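You operate a simulated robot arm through the tools that you are given. There is no shell and no other tool. Be economical: measure what you need, move in short steps, check, and stop when the job is done.

The job below is to be done with a simulated two-armed robot. You get a single attempt, and the scene is never put back.

## Task
Take the white cleat and leave it on the orange template on the long table. Stack the 25 MM tape reel from the near end of the long table on top of the 90 MM tape reel. Take the parts box that says "gliders" from the far end of the long table and put it on the top of the wooden step. Take the red tin on the top of the pole bench and put it away on the top of the tall chest. Put the 30 mm hem guide from the long table on the brown plate and the 10 mm hem guide on the blue pad. Switch the lock switch on. Shut the upper pole drawer. The order is free. Set down upright: parts box.

The check looks at the end state, three seconds after you hand in, the way a careful person would. Anything else that was tipped, shoved, dropped, spilled or broken makes it a failure.

## Robot
Two 7-joint arms with three-finger grippers on one trunk, on a base that drives. Base frame: it is fixed to the floor where the robot stands at the start and does not move with it; the origin is under the middle of the robot, x ahead of it, y to its left, z up. Readings come in mm, degrees, newtons and seconds.
The left shoulder is at the start at [46, 154, 996], the right one opposite. With the tool pointing down near the work surface each hand reaches from about 100 to 620 mm from the robot's upright axis, wherever it stands, measured 20 degrees to its own side. Places, roughly: blue pad (8x8x2 cm) [1400, -3000, 900]; brown plate (17x24x1 cm) [1400, -2200, 900]; hem guide [1500, -2750, 1000]; lock switch [-1100, -3200, 800]; parts box [500, -2750, 1000]; red tin (10x10x6 cm) [2900, 5200, 900]; tape reel [750, 750, 1000]; template [500, 250, 1000]; top of the tall chest [400, -10700, 1000]; top of the wooden step [3500, -6000, 300]; upper pole drawer [2300, 4900, 600]; white cleat (8x2x3 cm) [500, 100, 900]. Payload 2.69 kg a hand.
The TCP of each hand is the grasp point between the finger pads, 29 mm short of the fingertips. In the tool frame z runs along the fingers and y along their closing line. Largest opening 120 mm; the body of the gripper starts 78 mm behind the TCP.
Orientation is told as [roll, pitch, yaw] about the base's x, y, z axes, in that order, counted from this pose: with the fingers straight down and closing along the base's y, the tool's x points along the base's -x, its y along +y and its z along -z.

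## Interface
- The arms move only by the tool servo_tool. It takes "left_deltas", "right_deltas" or both (then of equal length, played together; a hand with none holds still); each is text: rows parted by semicolons, each of 6 numbers parted by spaces: the shift along the tool's x, y, z in mm, then the turn, a rotation vector about the tool's x, y, z in degrees. In form: x y z ax ay az; .... A call has 1 to 20 rows; each row shifts and turns the commanded pose from where the row before left it, along the tool's axes as they then stand. "left_gripper" and "right_gripper" are, for a hand that has rows, the finger opening in mm, from 0 to 120, set as the call begins (left out, the last holds). Rows are played at 5 a second. More than 50 mm and 8.6 degrees between two rows, or a gripper value outside its range, and nothing of the call is played. A pose out of reach is approached as far as the arm can. The call stops where the force on the tool passes 40 N (or 10 N more than at its start, if that is more) or the arm is blocked; 0.2 s more then pass. The fingers move at their own pace and stop on an object; they squeeze with about 33 N. The grip force told is the motor's: it shows also when the fingers shut on nothing. Time passes only in rows, and 0.2 s behind the last, so rows that do not move let the fingers close. It gives the time, the measured TCP pose, the force on the tool (base axes), the opening and the grip force at its end, in the units of the frame above (readings bear some noise), with the torque about the TCP (base axes, N m) and any sound that the robot's microphone picked up, and new pictures: "pictures" is both (left out), scene, wrist or none (wrist: the cameras of the hands that moved).
- Cameras (640 x 400 px; columns grow to the right, rows downward): "scene" is now at [152.9, 43.2, 1184.4]; the picture's right is [0.46, -0.89, 0.00], its down [-0.12, -0.06, -0.99] and it looks along [0.88, 0.45, -0.14] (base axes); focal length 214 px, centre (320, 200). "left" rides on the left gripper at [63, 0, -104] in its tool frame; the picture's right is [-0.01, 1.00, 0.00], its down [-0.83, 0.00, -0.56] and it looks along [-0.56, 0.00, 0.83] (tool axes); focal length 275 px, centre (320, 200). "right" rides on the right gripper at [63, 0, -104] in its tool frame; the picture's right is [0.00, 1.00, 0.00], its down [-0.83, 0.00, -0.56] and it looks along [-0.56, 0.00, 0.83] (tool axes); focal length 275 px, centre (320, 200).
- lift_body(by): slides the trunk up (or, below 0, down) by that many mm; the arms and the scene camera ride with it, the base frame stays. It gives what a move gives, with no picture.
- roll_base(legs): drives the robot by 1 to 6 legs, each [ahead, left, turn to the left] in mm, mm and degrees, along the robot's own axes; the way and the turn of a leg run together, so that a leg with both is an arc; at most 1500 mm and 180 degrees a leg. The arms and the cameras ride along, it lands a little off, and it stops where it bumps. It gives what a move gives, and a new picture of the scene camera.
- pan_tilt(pan, tilt): turns the head with the scene camera to pan (to the left, within 80 degrees either way) and tilt (down, from -29 to 69), counted from straight ahead of the robot. It gives what a move gives, and a new picture of the scene camera.
- measure_at(camera, pixels): for up to 12 pixels [column, row] of the newest picture of that camera ("zoom" is the newest enlarged one), the place [x, y, z] in the base frame of the surface seen there, good to about 2 mm. It takes no simulated time.
- zoom(camera, box): a new picture of the part [left, top, right, bottom] of that camera's present view, enlarged. It takes no simulated time.
- sign_off(): hands the job in; it is judged then, once.

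Keep the steps short. Do not move on a guess: measure, check each grasp and each placing, and mend mistakes. In all there are 138 turns and 260 pictures (those below and enlarged ones count). Leave the grippers open and the arms clear of the work at the hand-in unless told otherwise, and finish with a single line.

The tools are called after "Request:" by a JSON object that holds its "api" and its "payload". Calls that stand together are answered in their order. servo_tool: Moves the arms, as the interface text tells. Its arguments: {"type":"object","properties":{"left_deltas":{"type":"string"},"left_gripper":{"type":"number"},"right_deltas":{"type":"string"},"right_gripper":{"type":"number"},"pictures":{"type":"string","enum":["both","scene","wrist","none"]}},"required":[]} The other tools are called the same way: lift_body (by) slides the trunk up or down; roll_base (legs) drives the base; pan_tilt (pan, tilt) turns the head that bears the scene camera; measure_at (camera, pixels) gives the place of the surface under pixels of a picture; zoom (camera, box) takes an enlarged picture of a part of a camera's view; sign_off () hands the job in.

At the start:

```text
time_s: 0.0
left_position: [316.8, 406.9, 1093.0]
left_ee_rot: [0.0, -0.2, 0.0]
left_wrist_force: [-0.3, -0.6, -0.2]
left_torque: [-0.02, -0.02, 0.05]
left_opening: 120.0
left_gripper_force: 0.1
right_position: [280.5, 24.9, 1148.5]
right_ee_rot: [0.0, -0.2, 0.0]
right_wrist_force: [1.1, 0.1, 0.1]
right_torque: [0.0, 0.01, -0.05]
right_opening: 120.1
right_gripper_force: 0.0
trunk travel left (down, up): [-365.0, 73.0]
robot x, y, heading: [1.3, 2.6, -0.0]
head pan, tilt: [27.1, 7.9]
```

scene: 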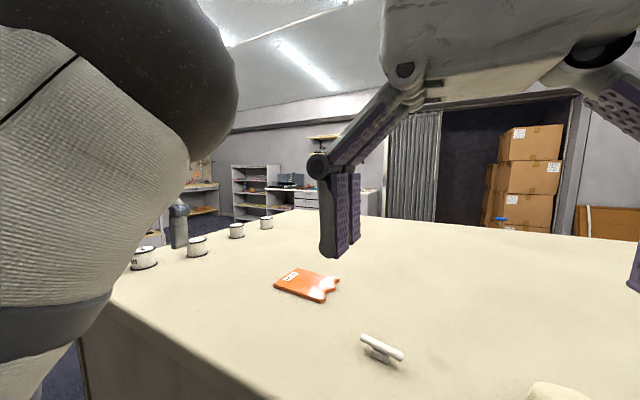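
right: 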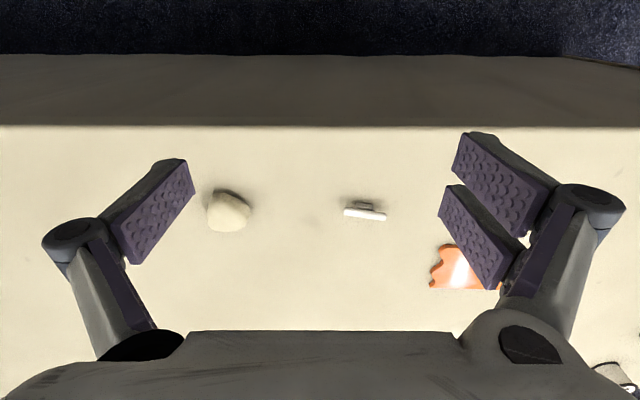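
left: 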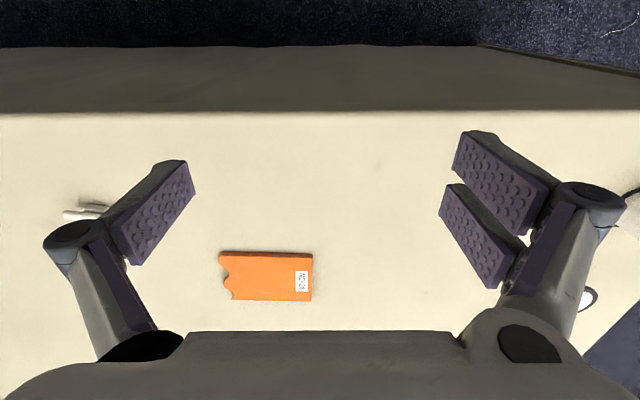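

I see the white cleat at about (382,347), the orange template at (307,284) and the reels on the left. I'll zoom in and measure them.

Request:
{"api": "zoom", "payload": {"camera": "scene", "box": [260, 250, 440, 380]}}

Request:
{"api": "zoom", "payload": {"camera": "scene", "box": [120, 190, 290, 290]}}

Request:
{"api": "measure_at", "payload": {"camera": "scene", "pixels": [[363, 337], [382, 347], [401, 355], [378, 357], [276, 284], [297, 270], [338, 280], [322, 300], [307, 284], [420, 340], [550, 392]]}}

Request:
{"api": "measure_at", "payload": {"camera": "right", "pixels": [[345, 210], [365, 214], [384, 217], [354, 204], [372, 206], [365, 206], [400, 212], [228, 210], [432, 288], [432, 265]]}}

```text
3.08 times, centred on (350, 315) of scene
```

zoom: 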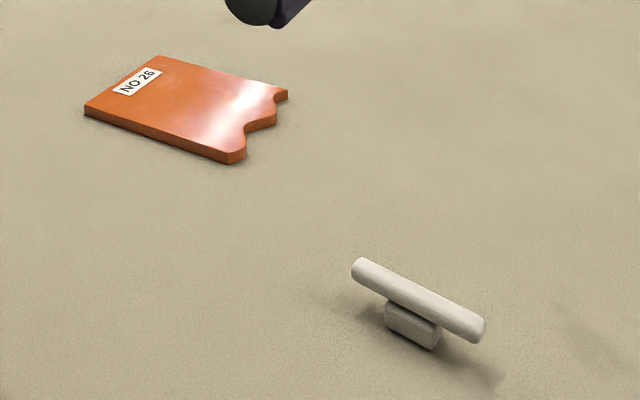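

```text
3.76 times, centred on (205, 240) of scene
```

zoom: 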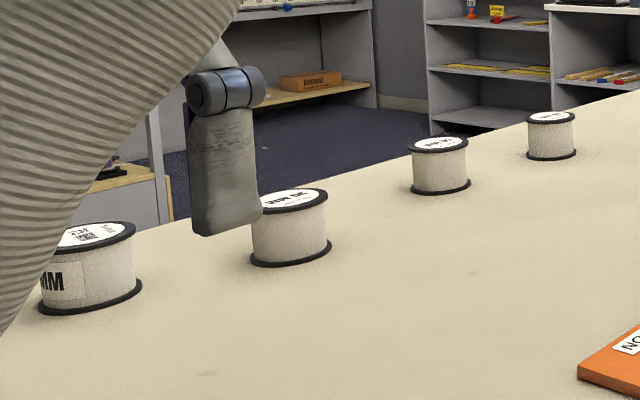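

```text
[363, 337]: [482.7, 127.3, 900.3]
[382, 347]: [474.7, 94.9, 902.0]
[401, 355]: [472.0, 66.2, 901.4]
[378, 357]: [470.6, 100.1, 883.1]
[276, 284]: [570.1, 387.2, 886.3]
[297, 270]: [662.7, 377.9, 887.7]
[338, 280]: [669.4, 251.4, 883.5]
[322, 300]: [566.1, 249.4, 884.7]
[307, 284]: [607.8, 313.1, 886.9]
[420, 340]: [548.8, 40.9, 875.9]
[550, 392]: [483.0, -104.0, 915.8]
```

```text
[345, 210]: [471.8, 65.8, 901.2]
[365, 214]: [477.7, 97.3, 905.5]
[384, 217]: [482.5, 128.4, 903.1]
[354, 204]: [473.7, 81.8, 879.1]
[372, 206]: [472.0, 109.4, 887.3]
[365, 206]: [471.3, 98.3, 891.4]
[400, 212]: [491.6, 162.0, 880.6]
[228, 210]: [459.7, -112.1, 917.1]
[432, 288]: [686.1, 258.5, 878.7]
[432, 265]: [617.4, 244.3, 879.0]
```

The tabletop is at z≈876, the cleat's bar is about 65 mm long with its centre near (477,97,900), and the template's top is at 886. I need the table's near edge and the reels' places before choosing where to stand.

Request:
{"api": "measure_at", "payload": {"camera": "right", "pixels": [[320, 130], [320, 124], [320, 118], [320, 70], [320, 40], [600, 130]]}}

Request:
{"api": "measure_at", "payload": {"camera": "scene", "pixels": [[143, 250], [198, 241], [237, 226], [266, 219], [108, 305], [196, 257], [130, 293]]}}

Request:
{"api": "pan_tilt", "payload": {"pan": 60, "tilt": 30}}

Request:
{"api": "pan_tilt", "payload": {"pan": -50, "tilt": 15}}

```text
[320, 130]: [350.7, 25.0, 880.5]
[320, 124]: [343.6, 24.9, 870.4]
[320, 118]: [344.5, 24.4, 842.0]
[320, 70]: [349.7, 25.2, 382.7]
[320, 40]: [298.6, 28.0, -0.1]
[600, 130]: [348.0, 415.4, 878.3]
```

```text
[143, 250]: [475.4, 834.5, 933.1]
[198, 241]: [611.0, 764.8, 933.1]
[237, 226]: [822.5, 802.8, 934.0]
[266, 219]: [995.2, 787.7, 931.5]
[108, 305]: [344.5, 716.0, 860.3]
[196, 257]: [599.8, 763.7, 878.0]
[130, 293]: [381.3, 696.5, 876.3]
```

```text
time_s: 1.0
left_position: [315.9, 407.5, 1091.7]
left_ee_rot: [0.1, -0.1, 0.0]
left_wrist_force: [0.8, 0.2, 0.3]
left_torque: [0.02, -0.03, -0.01]
left_opening: 120.0
left_gripper_force: 0.0
right_position: [282.4, 26.2, 1146.5]
right_ee_rot: [0.3, -0.3, -0.7]
right_wrist_force: [48.4, 69.4, -6.6]
right_torque: [-8.09, 5.14, -5.51]
right_opening: 120.0
right_gripper_force: 0.3
trunk travel left (down, up): [-365.0, 73.0]
robot x, y, heading: [1.5, 0.3, -0.1]
head pan, tilt: [60.0, 30.0]
```

scene: 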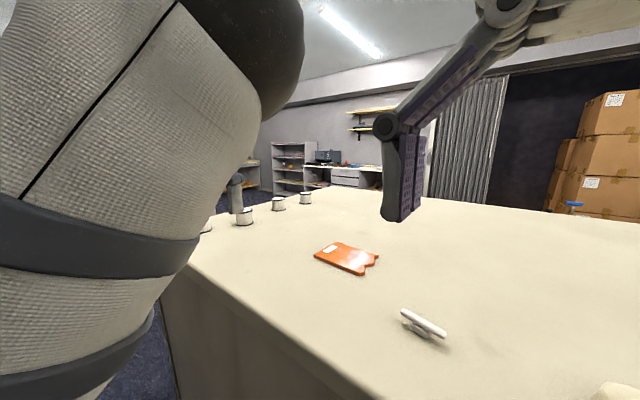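

```text
time_s: 2.9
left_position: [316.8, 407.3, 1091.1]
left_ee_rot: [0.1, -0.1, 0.0]
left_wrist_force: [0.3, 0.2, 0.2]
left_torque: [0.02, 0.01, -0.02]
left_opening: 120.2
left_gripper_force: 0.0
right_position: [279.3, 25.1, 1147.6]
right_ee_rot: [0.0, -0.1, 0.1]
right_wrist_force: [-0.1, 0.7, -0.3]
right_torque: [0.01, 0.01, -0.01]
right_opening: 120.2
right_gripper_force: 0.0
trunk travel left (down, up): [-365.0, 73.0]
robot x, y, heading: [-0.5, 1.4, -0.1]
head pan, tilt: [-50.0, 15.0]
```

scene: 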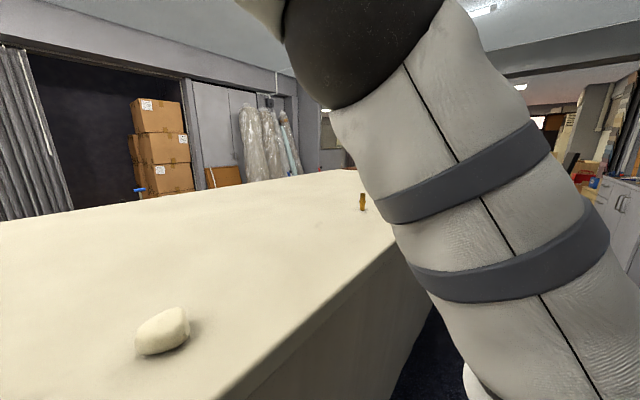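

The head brushed the right arm at pan 60 (a force showed), so I'll move the right hand off to the right, then drive a little forward and left.

Request:
{"api": "servo_tool", "payload": {"right_deltas": "0 -45 0 0 0 0;0 -45 0 0 0 0;0 -45 0 0 0 0;0 -45 0 0 0 0;0 -45 0 0 0 0;0 -45 0 0 0 0", "pictures": "none"}}

Request:
{"api": "roll_base", "payload": {"legs": [[0, 120, 0], [70, 0, 0]]}}

Request:
{"api": "pan_tilt", "payload": {"pan": 0, "tilt": 40}}

```text
time_s: 3.4
left_position: [316.4, 407.2, 1092.2]
left_ee_rot: [0.1, -0.2, 0.0]
left_wrist_force: [-0.7, -0.2, -0.6]
left_torque: [-0.05, -0.02, -0.01]
left_opening: 120.2
left_gripper_force: 0.0
right_position: [282.8, -29.2, 1146.6]
right_ee_rot: [0.3, -0.2, -1.1]
right_wrist_force: [23.2, 13.7, 13.8]
right_torque: [-1.78, 3.9, -0.94]
right_opening: 120.1
right_gripper_force: 0.0
trunk travel left (down, up): [-365.0, 73.0]
robot x, y, heading: [-0.3, 3.3, -0.2]
head pan, tilt: [-50.0, 15.0]
stopped in row 2 (right hand): the force on the tool passed its limit at 60 N (the readings are from after the stop); the commanded pose is now the measured one
```

```text
time_s: 4.8
left_position: [316.7, 510.5, 1091.5]
left_ee_rot: [0.1, -0.1, 0.0]
left_wrist_force: [0.1, -0.3, 0.6]
left_torque: [-0.02, 0.0, 0.01]
left_opening: 119.9
left_gripper_force: 0.0
right_position: [281.3, 75.2, 1145.3]
right_ee_rot: [0.3, -0.3, -1.2]
right_wrist_force: [11.0, 15.7, 4.8]
right_torque: [-1.92, 1.76, -1.25]
right_opening: 120.0
right_gripper_force: 0.1
trunk travel left (down, up): [-365.0, 73.0]
robot x, y, heading: [0.7, 105.0, 0.1]
head pan, tilt: [-50.0, 15.0]
stopped in leg 1: the force on the tool passed its limit at 40 N (the readings are from after the stop); the commanded pose is now the measured one
```

scene: 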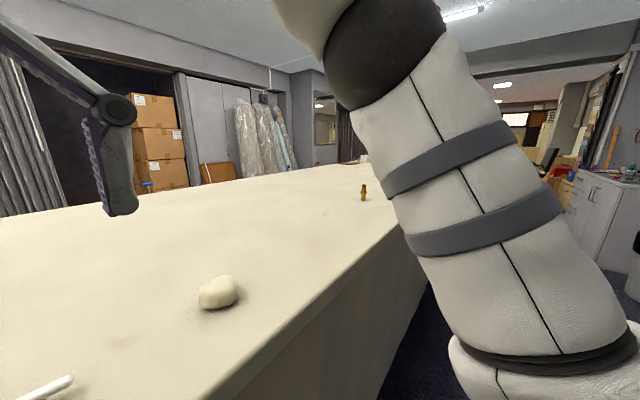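

```text
time_s: 6.0
left_position: [316.5, 509.7, 1092.1]
left_ee_rot: [0.1, -0.1, 0.0]
left_wrist_force: [0.1, -0.1, -0.1]
left_torque: [0.0, -0.01, -0.02]
left_opening: 120.0
left_gripper_force: 0.0
right_position: [287.7, 73.5, 1142.5]
right_ee_rot: [0.0, -0.4, -1.9]
right_wrist_force: [91.3, 33.4, -42.6]
right_torque: [-3.55, 6.96, -2.09]
right_opening: 120.1
right_gripper_force: 0.2
trunk travel left (down, up): [-365.0, 73.0]
robot x, y, heading: [2.4, 103.1, -0.2]
head pan, tilt: [0.0, 40.0]
```

scene: 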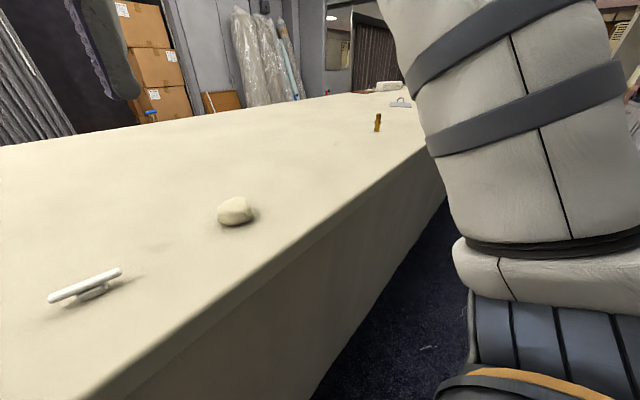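

The head is pressing on the right arm. I'll turn the head a little away, then extend the right hand forward to free it.

Request:
{"api": "pan_tilt", "payload": {"pan": -35, "tilt": 15}}

Request:
{"api": "servo_tool", "payload": {"right_deltas": "-30 0 0 0 0 0;-30 0 0 0 0 0;-30 -20 0 0 0 0;-30 -20 0 0 0 0;0 -40 0 0 0 0", "pictures": "none"}}

```text
time_s: 7.0
left_position: [316.3, 511.2, 1091.7]
left_ee_rot: [0.1, -0.1, 0.0]
left_wrist_force: [0.4, 0.0, 0.3]
left_torque: [0.01, -0.03, -0.04]
left_opening: 120.3
left_gripper_force: 0.1
right_position: [281.1, 73.8, 1145.1]
right_ee_rot: [0.2, -0.3, -1.4]
right_wrist_force: [28.8, 55.9, 22.1]
right_torque: [-6.76, 5.33, -4.56]
right_opening: 119.7
right_gripper_force: 0.0
trunk travel left (down, up): [-365.0, 73.0]
robot x, y, heading: [3.4, 102.6, 0.1]
head pan, tilt: [-35.0, 15.0]
```

scene: 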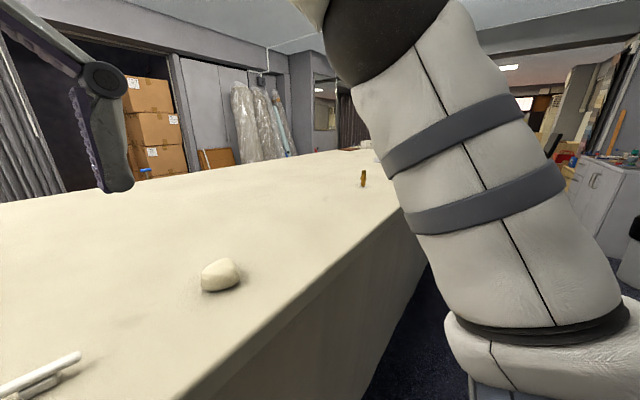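

```text
time_s: 8.2
left_position: [315.8, 508.9, 1092.9]
left_ee_rot: [0.2, -0.1, -0.1]
left_wrist_force: [-0.2, -0.8, -0.8]
left_torque: [0.0, 0.02, -0.05]
left_opening: 119.8
left_gripper_force: 0.2
right_position: [400.1, -9.1, 1145.5]
right_ee_rot: [0.4, -0.4, -0.9]
right_wrist_force: [-0.3, 0.4, 0.1]
right_torque: [0.02, 0.0, -0.01]
right_opening: 120.0
right_gripper_force: 0.2
trunk travel left (down, up): [-365.0, 73.0]
robot x, y, heading: [0.1, 102.6, -0.1]
head pan, tilt: [-35.0, 15.0]
```

It's free. Next I'll move the right hand further to its side, then point the head to the front.

Request:
{"api": "servo_tool", "payload": {"right_deltas": "0 -45 0 0 0 0;0 -45 0 0 0 0;0 -45 0 0 0 0;0 -35 0 0 0 0", "pictures": "none"}}

Request:
{"api": "pan_tilt", "payload": {"pan": 10, "tilt": 35}}

Request:
{"api": "roll_base", "payload": {"legs": [[70, 20, 0]]}}

```text
time_s: 9.2
left_position: [316.1, 510.3, 1092.5]
left_ee_rot: [0.1, -0.1, -0.1]
left_wrist_force: [0.6, 0.1, 1.0]
left_torque: [-0.01, 0.03, 0.01]
left_opening: 119.7
left_gripper_force: 0.0
right_position: [414.5, -172.7, 1106.8]
right_ee_rot: [0.4, -0.3, -0.9]
right_wrist_force: [0.1, -0.5, -0.3]
right_torque: [0.0, 0.02, -0.02]
right_opening: 119.9
right_gripper_force: 0.0
right hand out of reach, approached as far as the arm can: row 1, 2, 3, 4
trunk travel left (down, up): [-365.0, 73.0]
robot x, y, heading: [-0.0, 101.4, -0.0]
head pan, tilt: [-35.0, 15.0]
```

```text
time_s: 10.4
left_position: [316.2, 511.2, 1092.2]
left_ee_rot: [0.1, -0.1, 0.0]
left_wrist_force: [0.1, -0.5, -0.1]
left_torque: [0.01, 0.0, -0.01]
left_opening: 119.8
left_gripper_force: 0.0
right_position: [415.1, -171.5, 1106.5]
right_ee_rot: [0.3, -0.3, -1.0]
right_wrist_force: [-0.3, 0.0, 0.0]
right_torque: [-0.01, -0.04, 0.01]
right_opening: 120.2
right_gripper_force: 0.1
trunk travel left (down, up): [-365.0, 73.0]
robot x, y, heading: [4.2, 101.0, -0.2]
head pan, tilt: [10.0, 35.0]
```

scene: 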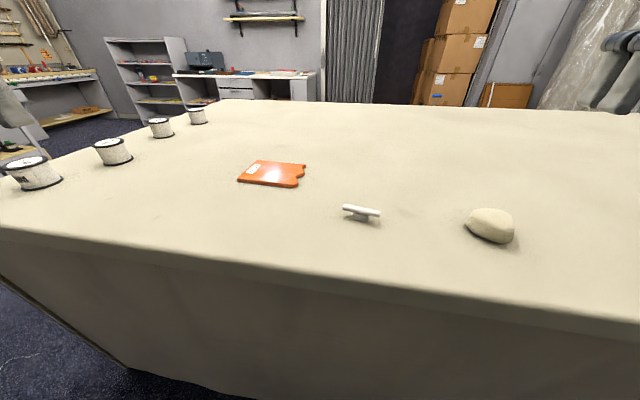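

```text
time_s: 11.4
left_position: [387.0, 531.7, 1091.4]
left_ee_rot: [0.1, -0.1, 0.0]
left_wrist_force: [1.0, 0.0, -0.9]
left_torque: [-0.03, 0.07, 0.0]
left_opening: 119.9
left_gripper_force: 0.0
right_position: [484.7, -150.8, 1106.7]
right_ee_rot: [0.2, -0.3, -1.0]
right_wrist_force: [1.4, -0.1, -0.5]
right_torque: [0.01, 0.0, -0.01]
right_opening: 120.0
right_gripper_force: 0.0
trunk travel left (down, up): [-365.0, 73.0]
robot x, y, heading: [67.9, 126.1, -0.2]
head pan, tilt: [10.0, 35.0]
```

scene: 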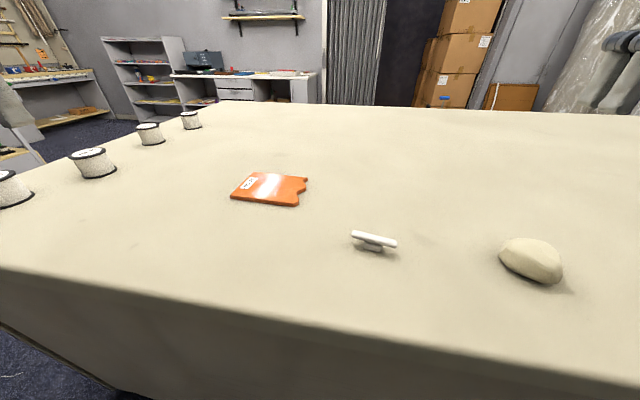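

The view is clear now. I'll bring the left hand above the cleat at (477,97) while staying high, then turn it 80° so the fingers close across the bar.

Request:
{"api": "servo_tool", "payload": {"left_deltas": "-9 -43.5 0 0 0 0;-9 -43.5 0 0 0 0;-9 -43.5 0 0 0 0;-9 -43.5 0 0 0 0;-9 -43.5 0 0 0 0;-9 -43.5 0 0 0 0;-9 -43.5 0 0 0 0;-9 -43.5 0 0 0 0;-9 -43.5 0 0 0 0;-9 -43.5 0 0 0 0;0 0 8 0 0 -8;0 0 8 0 0 -8;0 0 8 0 0 -8;0 0 8 0 0 -8;0 0 8 0 0 -8;0 0 8 0 0 -8;0 0 8 0 0 -8;0 0 8 0 0 -8;0 0 8 0 0 -8;0 0 8 0 0 -8", "left_gripper": 70, "pictures": "both"}}

```text
time_s: 15.6
left_position: [525.3, 167.1, 1034.2]
left_ee_rot: [-0.1, -0.1, 80.1]
left_wrist_force: [0.1, 0.1, -0.7]
left_torque: [0.01, 0.0, 0.02]
left_opening: 70.1
left_gripper_force: 0.0
left hand out of reach, approached as far as the arm can: row 2, 3, 4, 5, 6, 7, 9, 10
right_position: [484.9, -150.4, 1107.0]
right_ee_rot: [0.4, -0.3, -1.0]
right_wrist_force: [0.1, 0.6, 0.2]
right_torque: [0.02, 0.02, -0.01]
right_opening: 120.1
right_gripper_force: 0.0
trunk travel left (down, up): [-365.0, 73.0]
robot x, y, heading: [71.0, 124.7, -0.2]
head pan, tilt: [10.0, 35.0]
```

scene: 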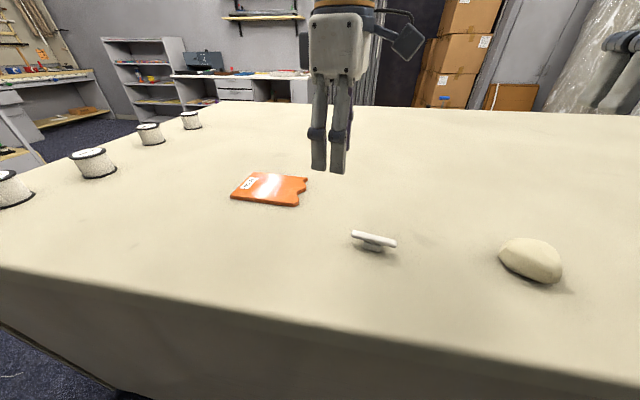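
left: 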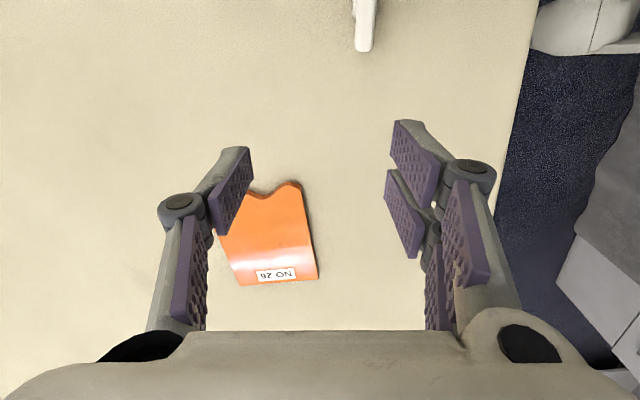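

The hand ended at (525,167) because the path went out of reach. I'll test how the command stands with one small downward row.

Request:
{"api": "servo_tool", "payload": {"left_deltas": "0 0 10 0 0 0", "pictures": "none"}}

Request:
{"api": "measure_at", "payload": {"camera": "scene", "pixels": [[354, 233], [374, 239], [395, 244], [374, 248], [232, 198], [298, 205], [306, 178], [252, 173], [268, 190]]}}

```text
time_s: 16.0
left_position: [525.6, 167.4, 1024.5]
left_ee_rot: [-0.1, 0.0, 80.0]
left_wrist_force: [-0.5, 0.4, -0.4]
left_torque: [-0.01, 0.01, -0.03]
left_opening: 70.0
left_gripper_force: 0.0
right_position: [484.3, -150.2, 1106.5]
right_ee_rot: [0.2, -0.2, -0.9]
right_wrist_force: [0.6, 0.5, 0.2]
right_torque: [0.0, 0.0, 0.01]
right_opening: 119.8
right_gripper_force: 0.0
trunk travel left (down, up): [-365.0, 73.0]
robot x, y, heading: [73.0, 119.1, 0.0]
head pan, tilt: [10.0, 35.0]
```

```text
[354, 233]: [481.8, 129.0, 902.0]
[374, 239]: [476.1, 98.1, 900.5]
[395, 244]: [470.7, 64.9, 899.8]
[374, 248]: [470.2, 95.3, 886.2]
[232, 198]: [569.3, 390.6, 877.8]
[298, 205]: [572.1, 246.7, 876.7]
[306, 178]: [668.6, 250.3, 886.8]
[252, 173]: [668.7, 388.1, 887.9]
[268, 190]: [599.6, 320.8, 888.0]
```

The command follows the measured pose. I'm shifting over the cleat (tool x +78, y +35.5) and down to z≈960, then checking with the wrist camera.

Request:
{"api": "servo_tool", "payload": {"left_deltas": "26 11.8 0 0 0 0;26 11.8 0 0 0 0;26 11.8 0 0 0 0;0 0 32 0 0 0;0 0 32 0 0 0;0 0 0 0 0 0", "pictures": "wrist"}}

```text
time_s: 17.4
left_position: [477.4, 93.8, 959.4]
left_ee_rot: [0.0, 0.0, 80.0]
left_wrist_force: [-0.3, 0.5, -0.7]
left_torque: [-0.01, -0.02, 0.02]
left_opening: 69.8
left_gripper_force: 0.1
right_position: [484.4, -151.4, 1106.7]
right_ee_rot: [0.3, -0.4, -1.0]
right_wrist_force: [-0.5, -0.2, -0.8]
right_torque: [-0.03, -0.02, -0.01]
right_opening: 120.0
right_gripper_force: 0.1
trunk travel left (down, up): [-365.0, 73.0]
robot x, y, heading: [77.1, 122.4, -0.2]
head pan, tilt: [10.0, 35.0]
```

left: 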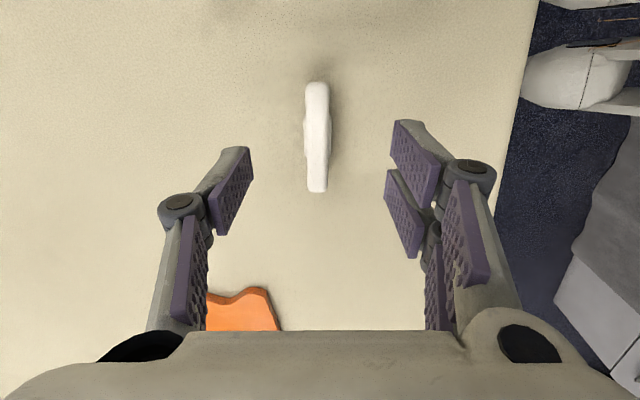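

It's aligned between the fingers. I'll lower to z≈909, then close.

Request:
{"api": "servo_tool", "payload": {"left_deltas": "0 0 17 0 0 0;0 0 17 0 0 0;0 0 16 0 0 0;0 0 0 0 0 0", "pictures": "none"}}

Request:
{"api": "servo_tool", "payload": {"left_deltas": "0 0 0 0 0 0;0 0 0 0 0 0;0 0 0 0 0 0;0 0 0 0 0 0", "left_gripper": 0, "pictures": "wrist"}}

```text
time_s: 18.4
left_position: [479.3, 94.6, 910.2]
left_ee_rot: [-0.1, -0.1, 80.1]
left_wrist_force: [-0.3, 0.4, -0.1]
left_torque: [0.0, 0.02, 0.0]
left_opening: 69.9
left_gripper_force: 0.1
right_position: [485.0, -150.6, 1106.3]
right_ee_rot: [0.3, -0.3, -1.0]
right_wrist_force: [-1.0, 0.3, 0.4]
right_torque: [0.0, -0.02, -0.01]
right_opening: 120.0
right_gripper_force: 0.2
trunk travel left (down, up): [-365.0, 73.0]
robot x, y, heading: [68.4, 122.7, 0.2]
head pan, tilt: [10.0, 35.0]
```

```text
time_s: 19.4
left_position: [478.0, 93.7, 909.7]
left_ee_rot: [-0.1, -0.1, 79.9]
left_wrist_force: [-0.2, -0.4, 0.0]
left_torque: [0.01, -0.02, -0.02]
left_opening: 16.9
left_gripper_force: 33.2
right_position: [485.0, -151.4, 1107.2]
right_ee_rot: [0.3, -0.3, -1.0]
right_wrist_force: [0.1, 0.0, 0.5]
right_torque: [-0.01, 0.02, 0.0]
right_opening: 120.1
right_gripper_force: 0.2
trunk travel left (down, up): [-365.0, 73.0]
robot x, y, heading: [68.8, 123.9, 0.1]
head pan, tilt: [10.0, 35.0]
```

left: 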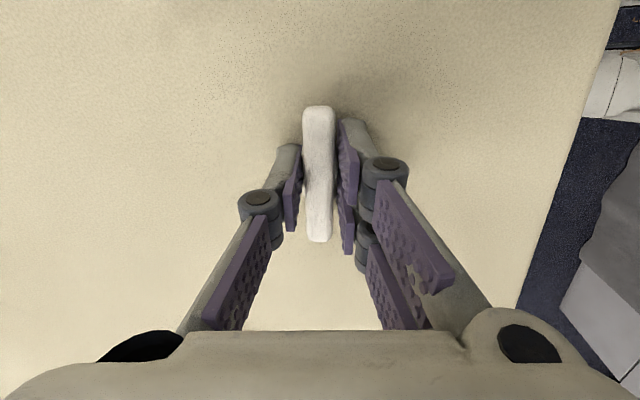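

The grip holds at 17 mm. Lifting 45 mm, then moving to over the template centre (617,325).

Request:
{"api": "servo_tool", "payload": {"left_deltas": "0 0 -22 0 0 0;0 0 -23 0 0 0;-42 -16.1 0 0 0 0;-42 -16.1 0 0 0 0;-42 -16.1 0 0 0 0;-42 -16.1 0 0 0 0;-42 -16.1 0 0 0 0;-42 -16.1 0 0 0 0;0 0 0 0 0 0", "pictures": "both"}}

```text
time_s: 21.4
left_position: [614.9, 324.5, 956.0]
left_ee_rot: [-0.1, -0.2, 79.9]
left_wrist_force: [0.7, -1.1, -1.0]
left_torque: [0.0, -0.05, 0.0]
left_opening: 16.6
left_gripper_force: 32.8
right_position: [483.4, -151.3, 1107.3]
right_ee_rot: [0.3, -0.4, -1.0]
right_wrist_force: [0.1, -0.4, -0.2]
right_torque: [0.01, 0.0, 0.01]
right_opening: 119.9
right_gripper_force: 0.1
trunk travel left (down, up): [-365.0, 73.0]
robot x, y, heading: [69.9, 125.3, -0.0]
head pan, tilt: [10.0, 35.0]
```

scene: 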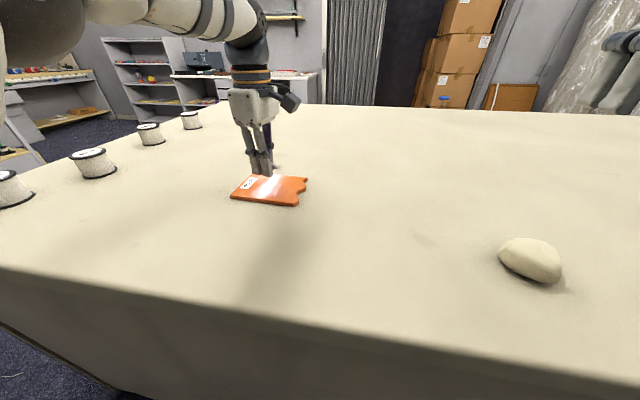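
left: 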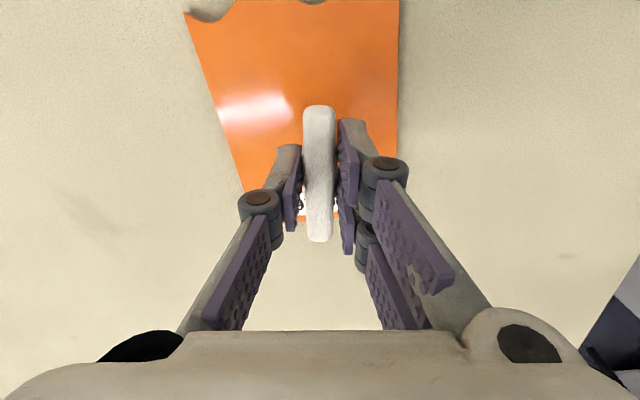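

It's above the template. The surface there is about 11 mm higher than the table, so I'll lower to z≈921.5, then look.

Request:
{"api": "servo_tool", "payload": {"left_deltas": "0 0 12 0 0 0;0 0 12 0 0 0;0 0 9 0 0 0;0 0 1.5 0 0 0;0 0 0 0 0 0", "pictures": "wrist"}}

```text
time_s: 22.6
left_position: [617.1, 325.3, 922.3]
left_ee_rot: [-0.2, -0.2, 80.0]
left_wrist_force: [-0.9, -0.1, -0.1]
left_torque: [-0.04, 0.0, -0.02]
left_opening: 16.6
left_gripper_force: 33.1
right_position: [483.7, -150.9, 1106.5]
right_ee_rot: [0.3, -0.3, -1.0]
right_wrist_force: [-0.3, -0.3, 0.3]
right_torque: [-0.01, -0.01, -0.02]
right_opening: 119.8
right_gripper_force: 0.0
trunk travel left (down, up): [-365.0, 73.0]
robot x, y, heading: [68.4, 119.6, 0.0]
head pan, tilt: [10.0, 35.0]
```

left: 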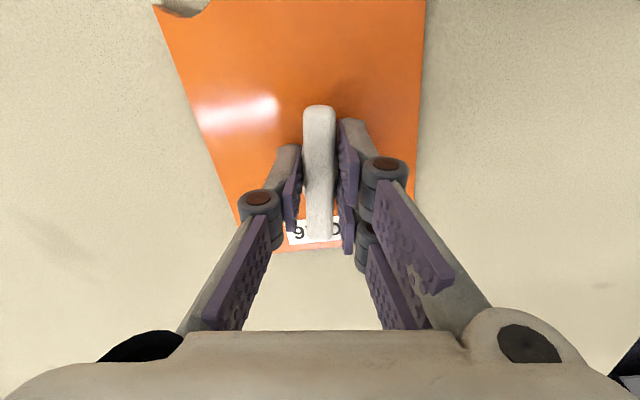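

No contact yet. I'll lower 1.5 mm more and open modestly.

Request:
{"api": "servo_tool", "payload": {"left_deltas": "0 0 1 0 0 0;0 0 0.5 0 0 0;0 0 0 0 0 0", "pictures": "none"}}

Request:
{"api": "servo_tool", "payload": {"left_deltas": "0 0 0 0 0 0;0 0 0 0 0 0;0 0 -20 0 0 0;0 0 -30 0 0 0;0 0 -30 0 0 0;0 0 -30 0 0 0", "left_gripper": 60, "pictures": "both"}}

```text
time_s: 23.4
left_position: [616.9, 327.4, 919.9]
left_ee_rot: [-0.1, -0.1, 80.0]
left_wrist_force: [0.3, 0.7, -0.5]
left_torque: [-0.03, 0.0, 0.02]
left_opening: 16.8
left_gripper_force: 33.0
right_position: [484.8, -150.3, 1107.0]
right_ee_rot: [0.3, -0.3, -0.9]
right_wrist_force: [0.9, -0.1, -0.2]
right_torque: [0.05, 0.03, -0.04]
right_opening: 120.1
right_gripper_force: 0.1
trunk travel left (down, up): [-365.0, 73.0]
robot x, y, heading: [69.0, 122.0, -0.0]
head pan, tilt: [10.0, 35.0]
```

```text
time_s: 24.8
left_position: [617.7, 327.4, 1027.7]
left_ee_rot: [-0.1, -0.1, 80.0]
left_wrist_force: [0.4, 0.5, 0.1]
left_torque: [0.02, 0.01, 0.04]
left_opening: 60.4
left_gripper_force: 0.1
right_position: [484.7, -151.2, 1106.2]
right_ee_rot: [0.4, -0.4, -1.0]
right_wrist_force: [0.0, -0.5, 0.3]
right_torque: [0.0, 0.01, 0.01]
right_opening: 119.9
right_gripper_force: 0.1
trunk travel left (down, up): [-365.0, 73.0]
robot x, y, heading: [72.2, 124.4, -0.2]
head pan, tilt: [10.0, 35.0]
```

scene: 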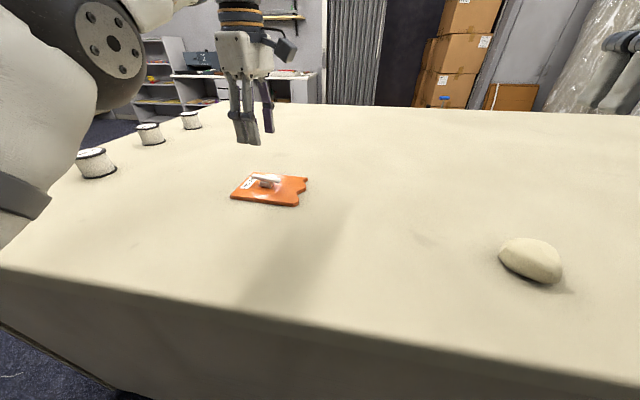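
left: 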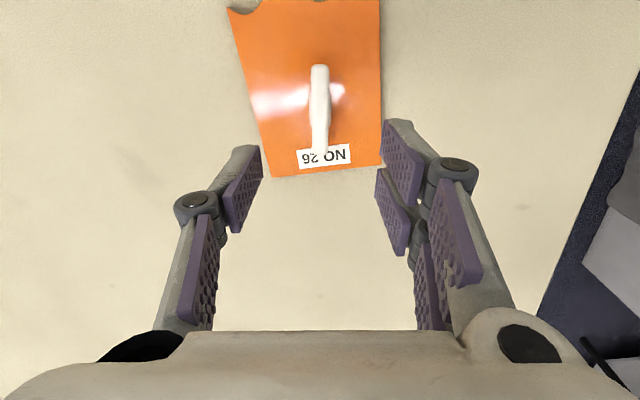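

The cleat stands upright on the template. Next I'll read the reels' labels, driving left along the table with both hands well above everything.

Request:
{"api": "roll_base", "payload": {"legs": [[-30, 450, 0]]}}

Request:
{"api": "pan_tilt", "payload": {"pan": -5, "tilt": 30}}

```text
time_s: 28.8
left_position: [591.2, 772.3, 1028.3]
left_ee_rot: [-0.2, -0.1, 79.5]
left_wrist_force: [0.6, 1.0, -0.3]
left_torque: [-0.03, -0.01, 0.04]
left_opening: 59.9
left_gripper_force: 0.0
right_position: [453.9, 297.7, 1106.7]
right_ee_rot: [0.3, -0.2, -1.8]
right_wrist_force: [-0.2, 0.0, -1.0]
right_torque: [-0.03, 0.02, -0.03]
right_opening: 120.0
right_gripper_force: 0.0
trunk travel left (down, up): [-365.0, 73.0]
robot x, y, heading: [40.5, 580.4, -0.7]
head pan, tilt: [10.0, 35.0]
```

scene: 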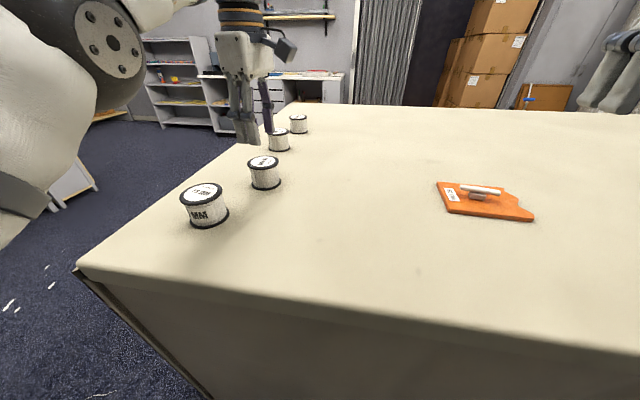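

```text
time_s: 29.6
left_position: [591.5, 773.3, 1027.4]
left_ee_rot: [-0.1, -0.1, 79.3]
left_wrist_force: [-0.7, 0.2, 0.7]
left_torque: [0.03, 0.02, 0.01]
left_opening: 60.2
left_gripper_force: 0.0
right_position: [453.7, 297.4, 1105.9]
right_ee_rot: [0.3, -0.2, -1.6]
right_wrist_force: [0.6, -0.6, 1.0]
right_torque: [-0.02, -0.03, 0.03]
right_opening: 119.7
right_gripper_force: 0.1
trunk travel left (down, up): [-365.0, 73.0]
robot x, y, heading: [44.1, 576.9, -0.7]
head pan, tilt: [-5.0, 30.0]
```

scene: 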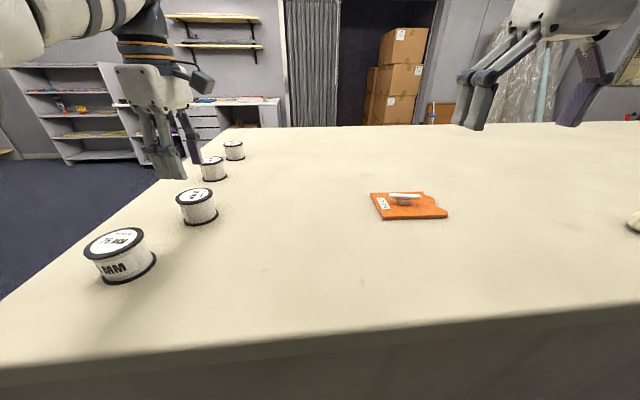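

Zooming in on the reels' labels and measuring their tops.

Request:
{"api": "zoom", "payload": {"camera": "scene", "box": [70, 210, 180, 290]}}

Request:
{"api": "zoom", "payload": {"camera": "scene", "box": [165, 130, 255, 230]}}

Request:
{"api": "measure_at", "payload": {"camera": "scene", "pixels": [[88, 250], [114, 240], [142, 234], [119, 231], [178, 198], [195, 195], [213, 191], [203, 163], [213, 161], [222, 160], [233, 144], [60, 255]]}}

```text
5.00 times, centred on (125, 250) of scene
```

zoom: 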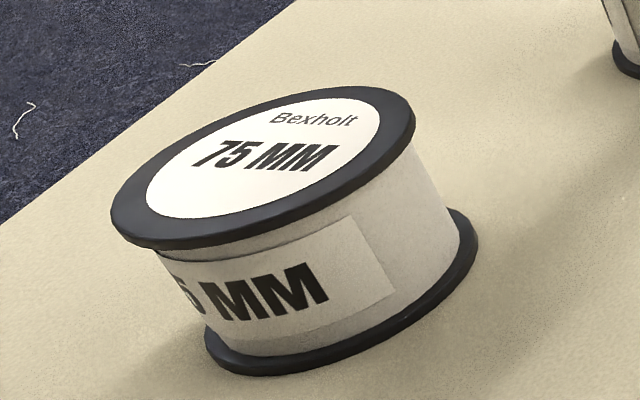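

```text
4.00 times, centred on (210, 180) of scene
```

zoom: 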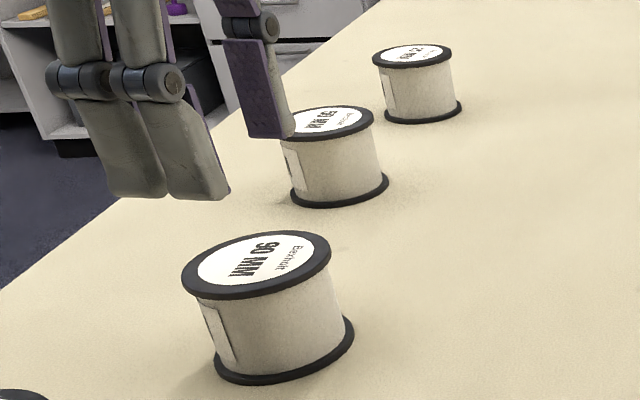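

```text
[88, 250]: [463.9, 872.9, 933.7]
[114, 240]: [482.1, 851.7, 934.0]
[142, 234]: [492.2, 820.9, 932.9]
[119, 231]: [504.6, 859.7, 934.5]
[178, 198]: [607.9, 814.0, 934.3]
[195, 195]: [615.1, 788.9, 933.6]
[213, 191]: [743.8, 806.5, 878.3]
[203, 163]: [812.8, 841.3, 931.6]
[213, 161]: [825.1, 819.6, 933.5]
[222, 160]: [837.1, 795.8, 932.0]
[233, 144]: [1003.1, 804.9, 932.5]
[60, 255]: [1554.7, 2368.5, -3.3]
```

The nearest reel is 75, the next is 90; the third and fourth aren't readable from here. I'll go round to the table's end. First I'm measuring that edge and looking left for obstacles.

Request:
{"api": "measure_at", "payload": {"camera": "scene", "pixels": [[20, 292], [60, 265], [100, 232], [150, 193], [10, 300]]}}

Request:
{"api": "pan_tilt", "payload": {"pan": 60, "tilt": 25}}

```text
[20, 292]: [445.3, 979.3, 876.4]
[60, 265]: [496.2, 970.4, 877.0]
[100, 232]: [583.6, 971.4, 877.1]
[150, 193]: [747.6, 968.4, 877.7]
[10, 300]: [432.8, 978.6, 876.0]
```

```text
time_s: 30.9
left_position: [590.7, 773.1, 1028.0]
left_ee_rot: [-0.1, -0.1, 79.5]
left_wrist_force: [0.6, 0.4, 0.6]
left_torque: [0.03, 0.02, 0.0]
left_opening: 60.1
left_gripper_force: 0.1
right_position: [453.1, 297.9, 1106.1]
right_ee_rot: [0.2, -0.3, -1.7]
right_wrist_force: [-0.7, 0.3, 0.2]
right_torque: [0.0, -0.03, -0.01]
right_opening: 119.9
right_gripper_force: 0.0
trunk travel left (down, up): [-365.0, 73.0]
robot x, y, heading: [42.2, 576.6, -0.6]
head pan, tilt: [60.0, 25.0]
```

scene: 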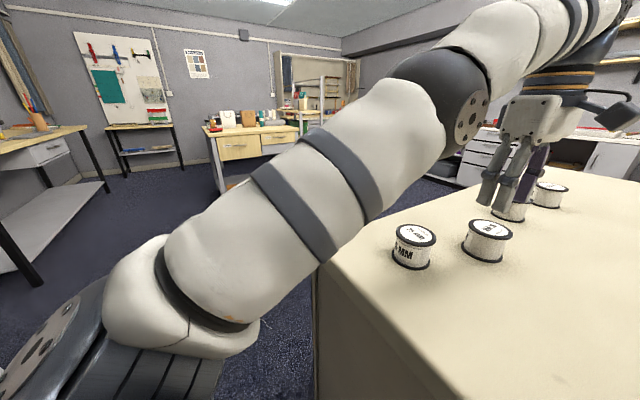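

The end edge is at y≈970 and the floor there is free. I'll drive round to face the end of the table.

Request:
{"api": "roll_base", "payload": {"legs": [[0, 790, 0], [770, 0, 0], [0, 0, -89.3]]}}

Request:
{"api": "pan_tilt", "payload": {"pan": 5, "tilt": 40}}

```text
time_s: 44.9
left_position: [1026.7, 806.4, 1027.5]
left_ee_rot: [-0.1, 0.0, -10.1]
left_wrist_force: [0.2, -0.5, 0.4]
left_torque: [0.0, 0.02, 0.04]
left_opening: 60.0
left_gripper_force: 0.0
right_position: [548.6, 939.8, 1107.1]
right_ee_rot: [0.2, -0.4, -91.0]
right_wrist_force: [0.0, 0.2, 0.4]
right_torque: [0.04, -0.01, -0.01]
right_opening: 120.1
right_gripper_force: 0.1
trunk travel left (down, up): [-365.0, 73.0]
robot x, y, heading: [824.4, 1354.4, -89.9]
head pan, tilt: [60.0, 25.0]
```

scene: 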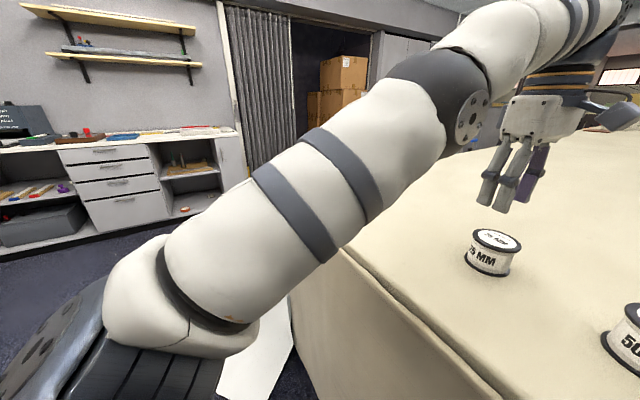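

```text
time_s: 46.2
left_position: [1026.7, 808.4, 1028.2]
left_ee_rot: [-0.1, -0.1, -9.9]
left_wrist_force: [0.5, 0.0, 0.4]
left_torque: [0.03, 0.03, -0.05]
left_opening: 60.0
left_gripper_force: 0.0
right_position: [547.9, 940.1, 1106.9]
right_ee_rot: [0.3, -0.2, -91.0]
right_wrist_force: [0.7, 1.4, -0.9]
right_torque: [0.02, 0.0, 0.0]
right_opening: 119.9
right_gripper_force: 0.1
trunk travel left (down, up): [-365.0, 73.0]
robot x, y, heading: [823.3, 1356.8, -89.9]
head pan, tilt: [5.0, 40.0]
```

scene: 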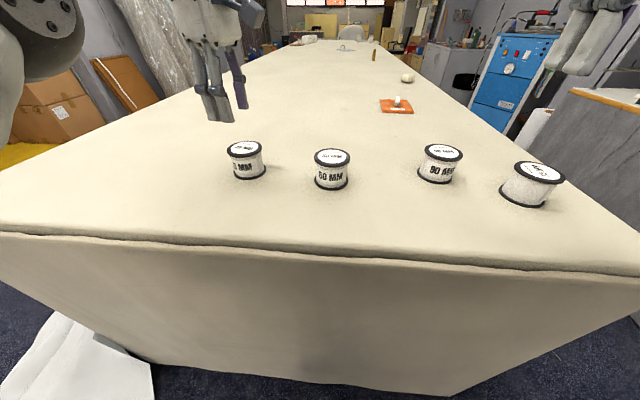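

Request:
{"api": "zoom", "payload": {"camera": "scene", "box": [215, 130, 285, 185]}}

Request:
{"api": "zoom", "payload": {"camera": "scene", "box": [300, 135, 580, 215]}}

Request:
{"api": "measure_at", "payload": {"camera": "scene", "pixels": [[228, 148], [245, 148], [261, 147], [245, 143], [244, 154], [423, 151], [442, 152], [462, 155], [443, 146], [441, 158], [333, 157]]}}

```text
7.27 times, centred on (250, 158) of scene
```

zoom: 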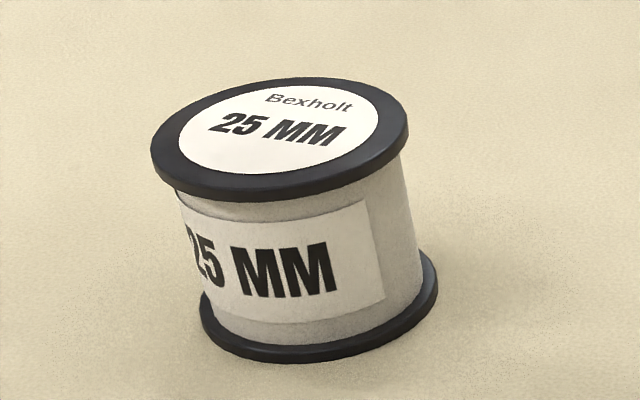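

```text
2.29 times, centred on (440, 175) of scene
```

zoom: 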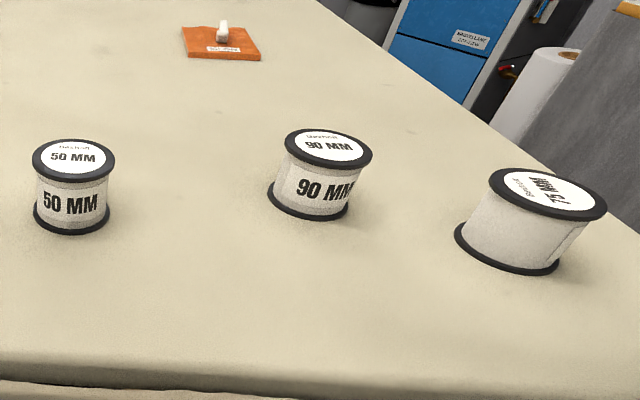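

```text
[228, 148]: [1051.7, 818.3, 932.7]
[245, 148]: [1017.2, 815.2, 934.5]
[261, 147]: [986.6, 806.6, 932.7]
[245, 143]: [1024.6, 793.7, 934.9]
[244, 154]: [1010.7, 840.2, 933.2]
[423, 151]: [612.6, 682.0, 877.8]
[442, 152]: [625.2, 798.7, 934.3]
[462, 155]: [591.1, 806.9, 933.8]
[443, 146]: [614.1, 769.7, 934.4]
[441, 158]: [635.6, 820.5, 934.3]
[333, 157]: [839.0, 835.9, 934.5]
```

The fourth reel is the 25 MM one, centred near (1018,816), and the 90 MM one is at (622,797). I'll open the left hand, centre it over the 25 MM reel and come down to z≈975.

Request:
{"api": "servo_tool", "payload": {"left_deltas": "10 6 0 0 0 0;0 0 27 0 0 0;0 0 27 0 0 0;0 0 0 0 0 0", "left_gripper": 110, "pictures": "wrist"}}

```text
time_s: 47.2
left_position: [1016.9, 815.6, 974.2]
left_ee_rot: [-0.1, -0.1, -10.0]
left_wrist_force: [1.0, -0.4, 0.0]
left_torque: [-0.01, 0.0, 0.01]
left_opening: 110.2
left_gripper_force: 0.0
right_position: [546.9, 939.5, 1107.2]
right_ee_rot: [0.4, -0.4, -91.1]
right_wrist_force: [-0.8, 0.2, 0.0]
right_torque: [0.0, 0.02, 0.01]
right_opening: 120.0
right_gripper_force: 0.0
trunk travel left (down, up): [-365.0, 73.0]
robot x, y, heading: [821.3, 1352.0, -89.9]
head pan, tilt: [5.0, 40.0]
```

left: 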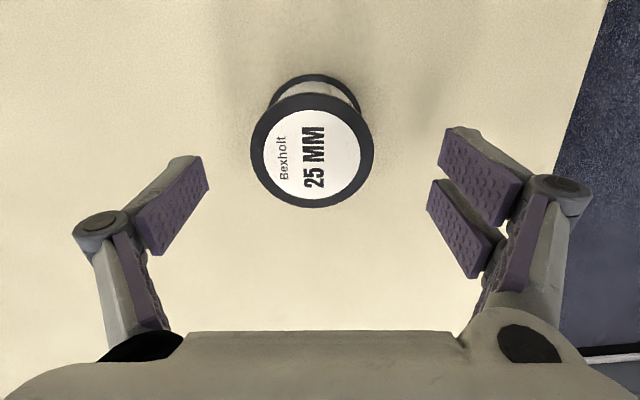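

Request:
{"api": "measure_at", "payload": {"camera": "left", "pixels": [[256, 152], [368, 152], [312, 100], [312, 202], [312, 152]]}}

```text
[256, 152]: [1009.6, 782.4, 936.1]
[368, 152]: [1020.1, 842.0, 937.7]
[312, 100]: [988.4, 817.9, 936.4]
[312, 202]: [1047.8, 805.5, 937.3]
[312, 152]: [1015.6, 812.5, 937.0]
```

The reel's centre is (1017,812), only 3 mm off. I'll correct that, lower to z≈909 and close.

Request:
{"api": "servo_tool", "payload": {"left_deltas": "0 -3.5 0 0 0 0;0 0 25 0 0 0;0 0 25 0 0 0;0 0 15 0 0 0;0 0 0 0 0 0", "pictures": "none"}}

Request:
{"api": "servo_tool", "payload": {"left_deltas": "0 0 0 0 0 0;0 0 0 0 0 0;0 0 0 0 0 0;0 0 0 0 0 0", "left_gripper": 30, "pictures": "wrist"}}

```text
time_s: 48.4
left_position: [1016.3, 810.6, 909.5]
left_ee_rot: [-0.1, -0.1, -10.1]
left_wrist_force: [-0.1, -0.1, -0.9]
left_torque: [0.0, -0.01, 0.0]
left_opening: 110.0
left_gripper_force: 0.1
right_position: [549.3, 940.3, 1105.2]
right_ee_rot: [0.3, -0.3, -91.1]
right_wrist_force: [0.1, -0.5, 0.3]
right_torque: [0.0, 0.01, 0.03]
right_opening: 119.9
right_gripper_force: 0.0
trunk travel left (down, up): [-365.0, 73.0]
robot x, y, heading: [822.5, 1354.6, -90.3]
head pan, tilt: [5.0, 40.0]
```

```text
time_s: 49.4
left_position: [1018.6, 811.8, 909.4]
left_ee_rot: [-0.2, -0.1, -10.1]
left_wrist_force: [0.5, -0.4, 2.7]
left_torque: [0.0, -0.02, -0.04]
left_opening: 69.1
left_gripper_force: 32.8
right_position: [548.5, 941.3, 1107.3]
right_ee_rot: [0.3, -0.3, -91.0]
right_wrist_force: [0.7, 0.6, 0.2]
right_torque: [-0.01, -0.01, 0.0]
right_opening: 119.9
right_gripper_force: 0.0
trunk travel left (down, up): [-365.0, 73.0]
robot x, y, heading: [822.7, 1356.0, -89.9]
head pan, tilt: [5.0, 40.0]
```

left: 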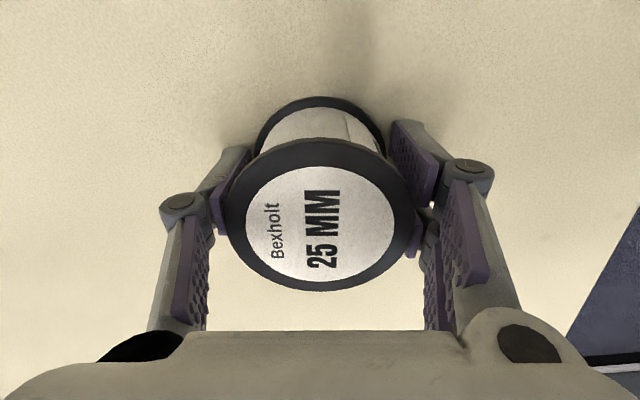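

Held at 69 mm. I'll lift it 110 mm and check with the scene camera, then drive sideways toward the 90 MM reel.

Request:
{"api": "servo_tool", "payload": {"left_deltas": "0 0 -20 0 0 0;0 0 -30 0 0 0;0 0 -30 0 0 0;0 0 -30 0 0 0", "pictures": "none"}}

Request:
{"api": "roll_base", "payload": {"legs": [[0, -396, 0]]}}

```text
time_s: 50.4
left_position: [1016.5, 812.0, 1019.5]
left_ee_rot: [-0.1, -0.1, -10.0]
left_wrist_force: [-0.4, -1.0, -2.5]
left_torque: [0.03, -0.02, -0.01]
left_opening: 68.9
left_gripper_force: 33.2
right_position: [549.8, 939.8, 1107.9]
right_ee_rot: [0.3, -0.3, -90.9]
right_wrist_force: [0.2, -0.5, -0.5]
right_torque: [-0.03, -0.02, 0.0]
right_opening: 120.1
right_gripper_force: 0.0
trunk travel left (down, up): [-365.0, 73.0]
robot x, y, heading: [822.0, 1357.6, -89.9]
head pan, tilt: [5.0, 40.0]
```

```text
time_s: 54.0
left_position: [619.5, 812.1, 1018.4]
left_ee_rot: [-0.1, -0.1, -10.1]
left_wrist_force: [0.9, 0.2, -2.1]
left_torque: [-0.01, 0.04, -0.01]
left_opening: 68.9
left_gripper_force: 33.2
right_position: [151.3, 939.2, 1105.9]
right_ee_rot: [0.2, -0.2, -91.0]
right_wrist_force: [-0.7, 0.4, -0.3]
right_torque: [0.02, 0.01, -0.01]
right_opening: 119.8
right_gripper_force: 0.1
trunk travel left (down, up): [-365.0, 73.0]
robot x, y, heading: [421.7, 1356.1, -90.2]
head pan, tilt: [5.0, 40.0]
```

scene: 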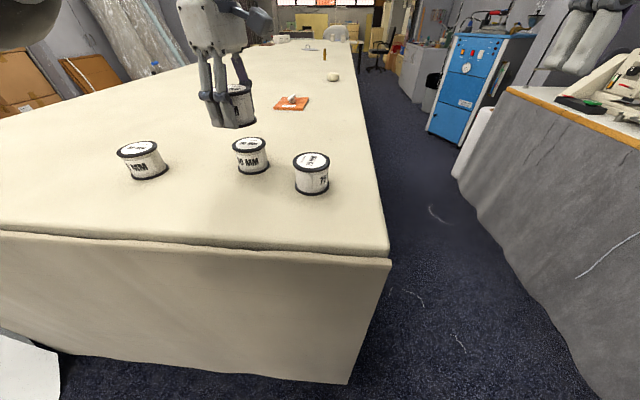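

Request:
{"api": "zoom", "payload": {"camera": "scene", "box": [220, 125, 340, 200]}}

Request:
{"api": "measure_at", "payload": {"camera": "zoom", "pixels": [[75, 115], [250, 105], [160, 72], [165, 148], [160, 110]]}}

```text
5.33 times, centred on (280, 162) of scene
```

zoom: 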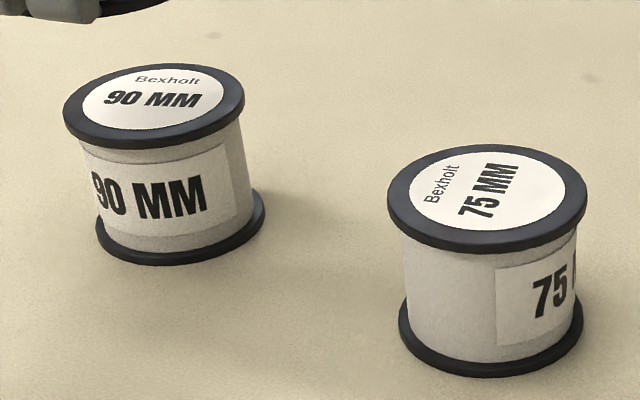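

```text
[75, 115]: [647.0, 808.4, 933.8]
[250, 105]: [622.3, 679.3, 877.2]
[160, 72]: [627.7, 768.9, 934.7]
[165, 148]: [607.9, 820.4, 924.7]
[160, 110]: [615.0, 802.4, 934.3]
```

Request:
{"api": "measure_at", "payload": {"camera": "zoom", "pixels": [[68, 113], [240, 92], [150, 67], [160, 142], [100, 76], [210, 72], [95, 138], [215, 125]]}}

```text
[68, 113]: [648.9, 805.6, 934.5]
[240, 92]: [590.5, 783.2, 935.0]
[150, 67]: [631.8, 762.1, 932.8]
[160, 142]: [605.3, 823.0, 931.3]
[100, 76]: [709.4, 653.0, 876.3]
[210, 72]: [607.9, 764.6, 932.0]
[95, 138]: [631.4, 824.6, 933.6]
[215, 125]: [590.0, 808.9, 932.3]
```

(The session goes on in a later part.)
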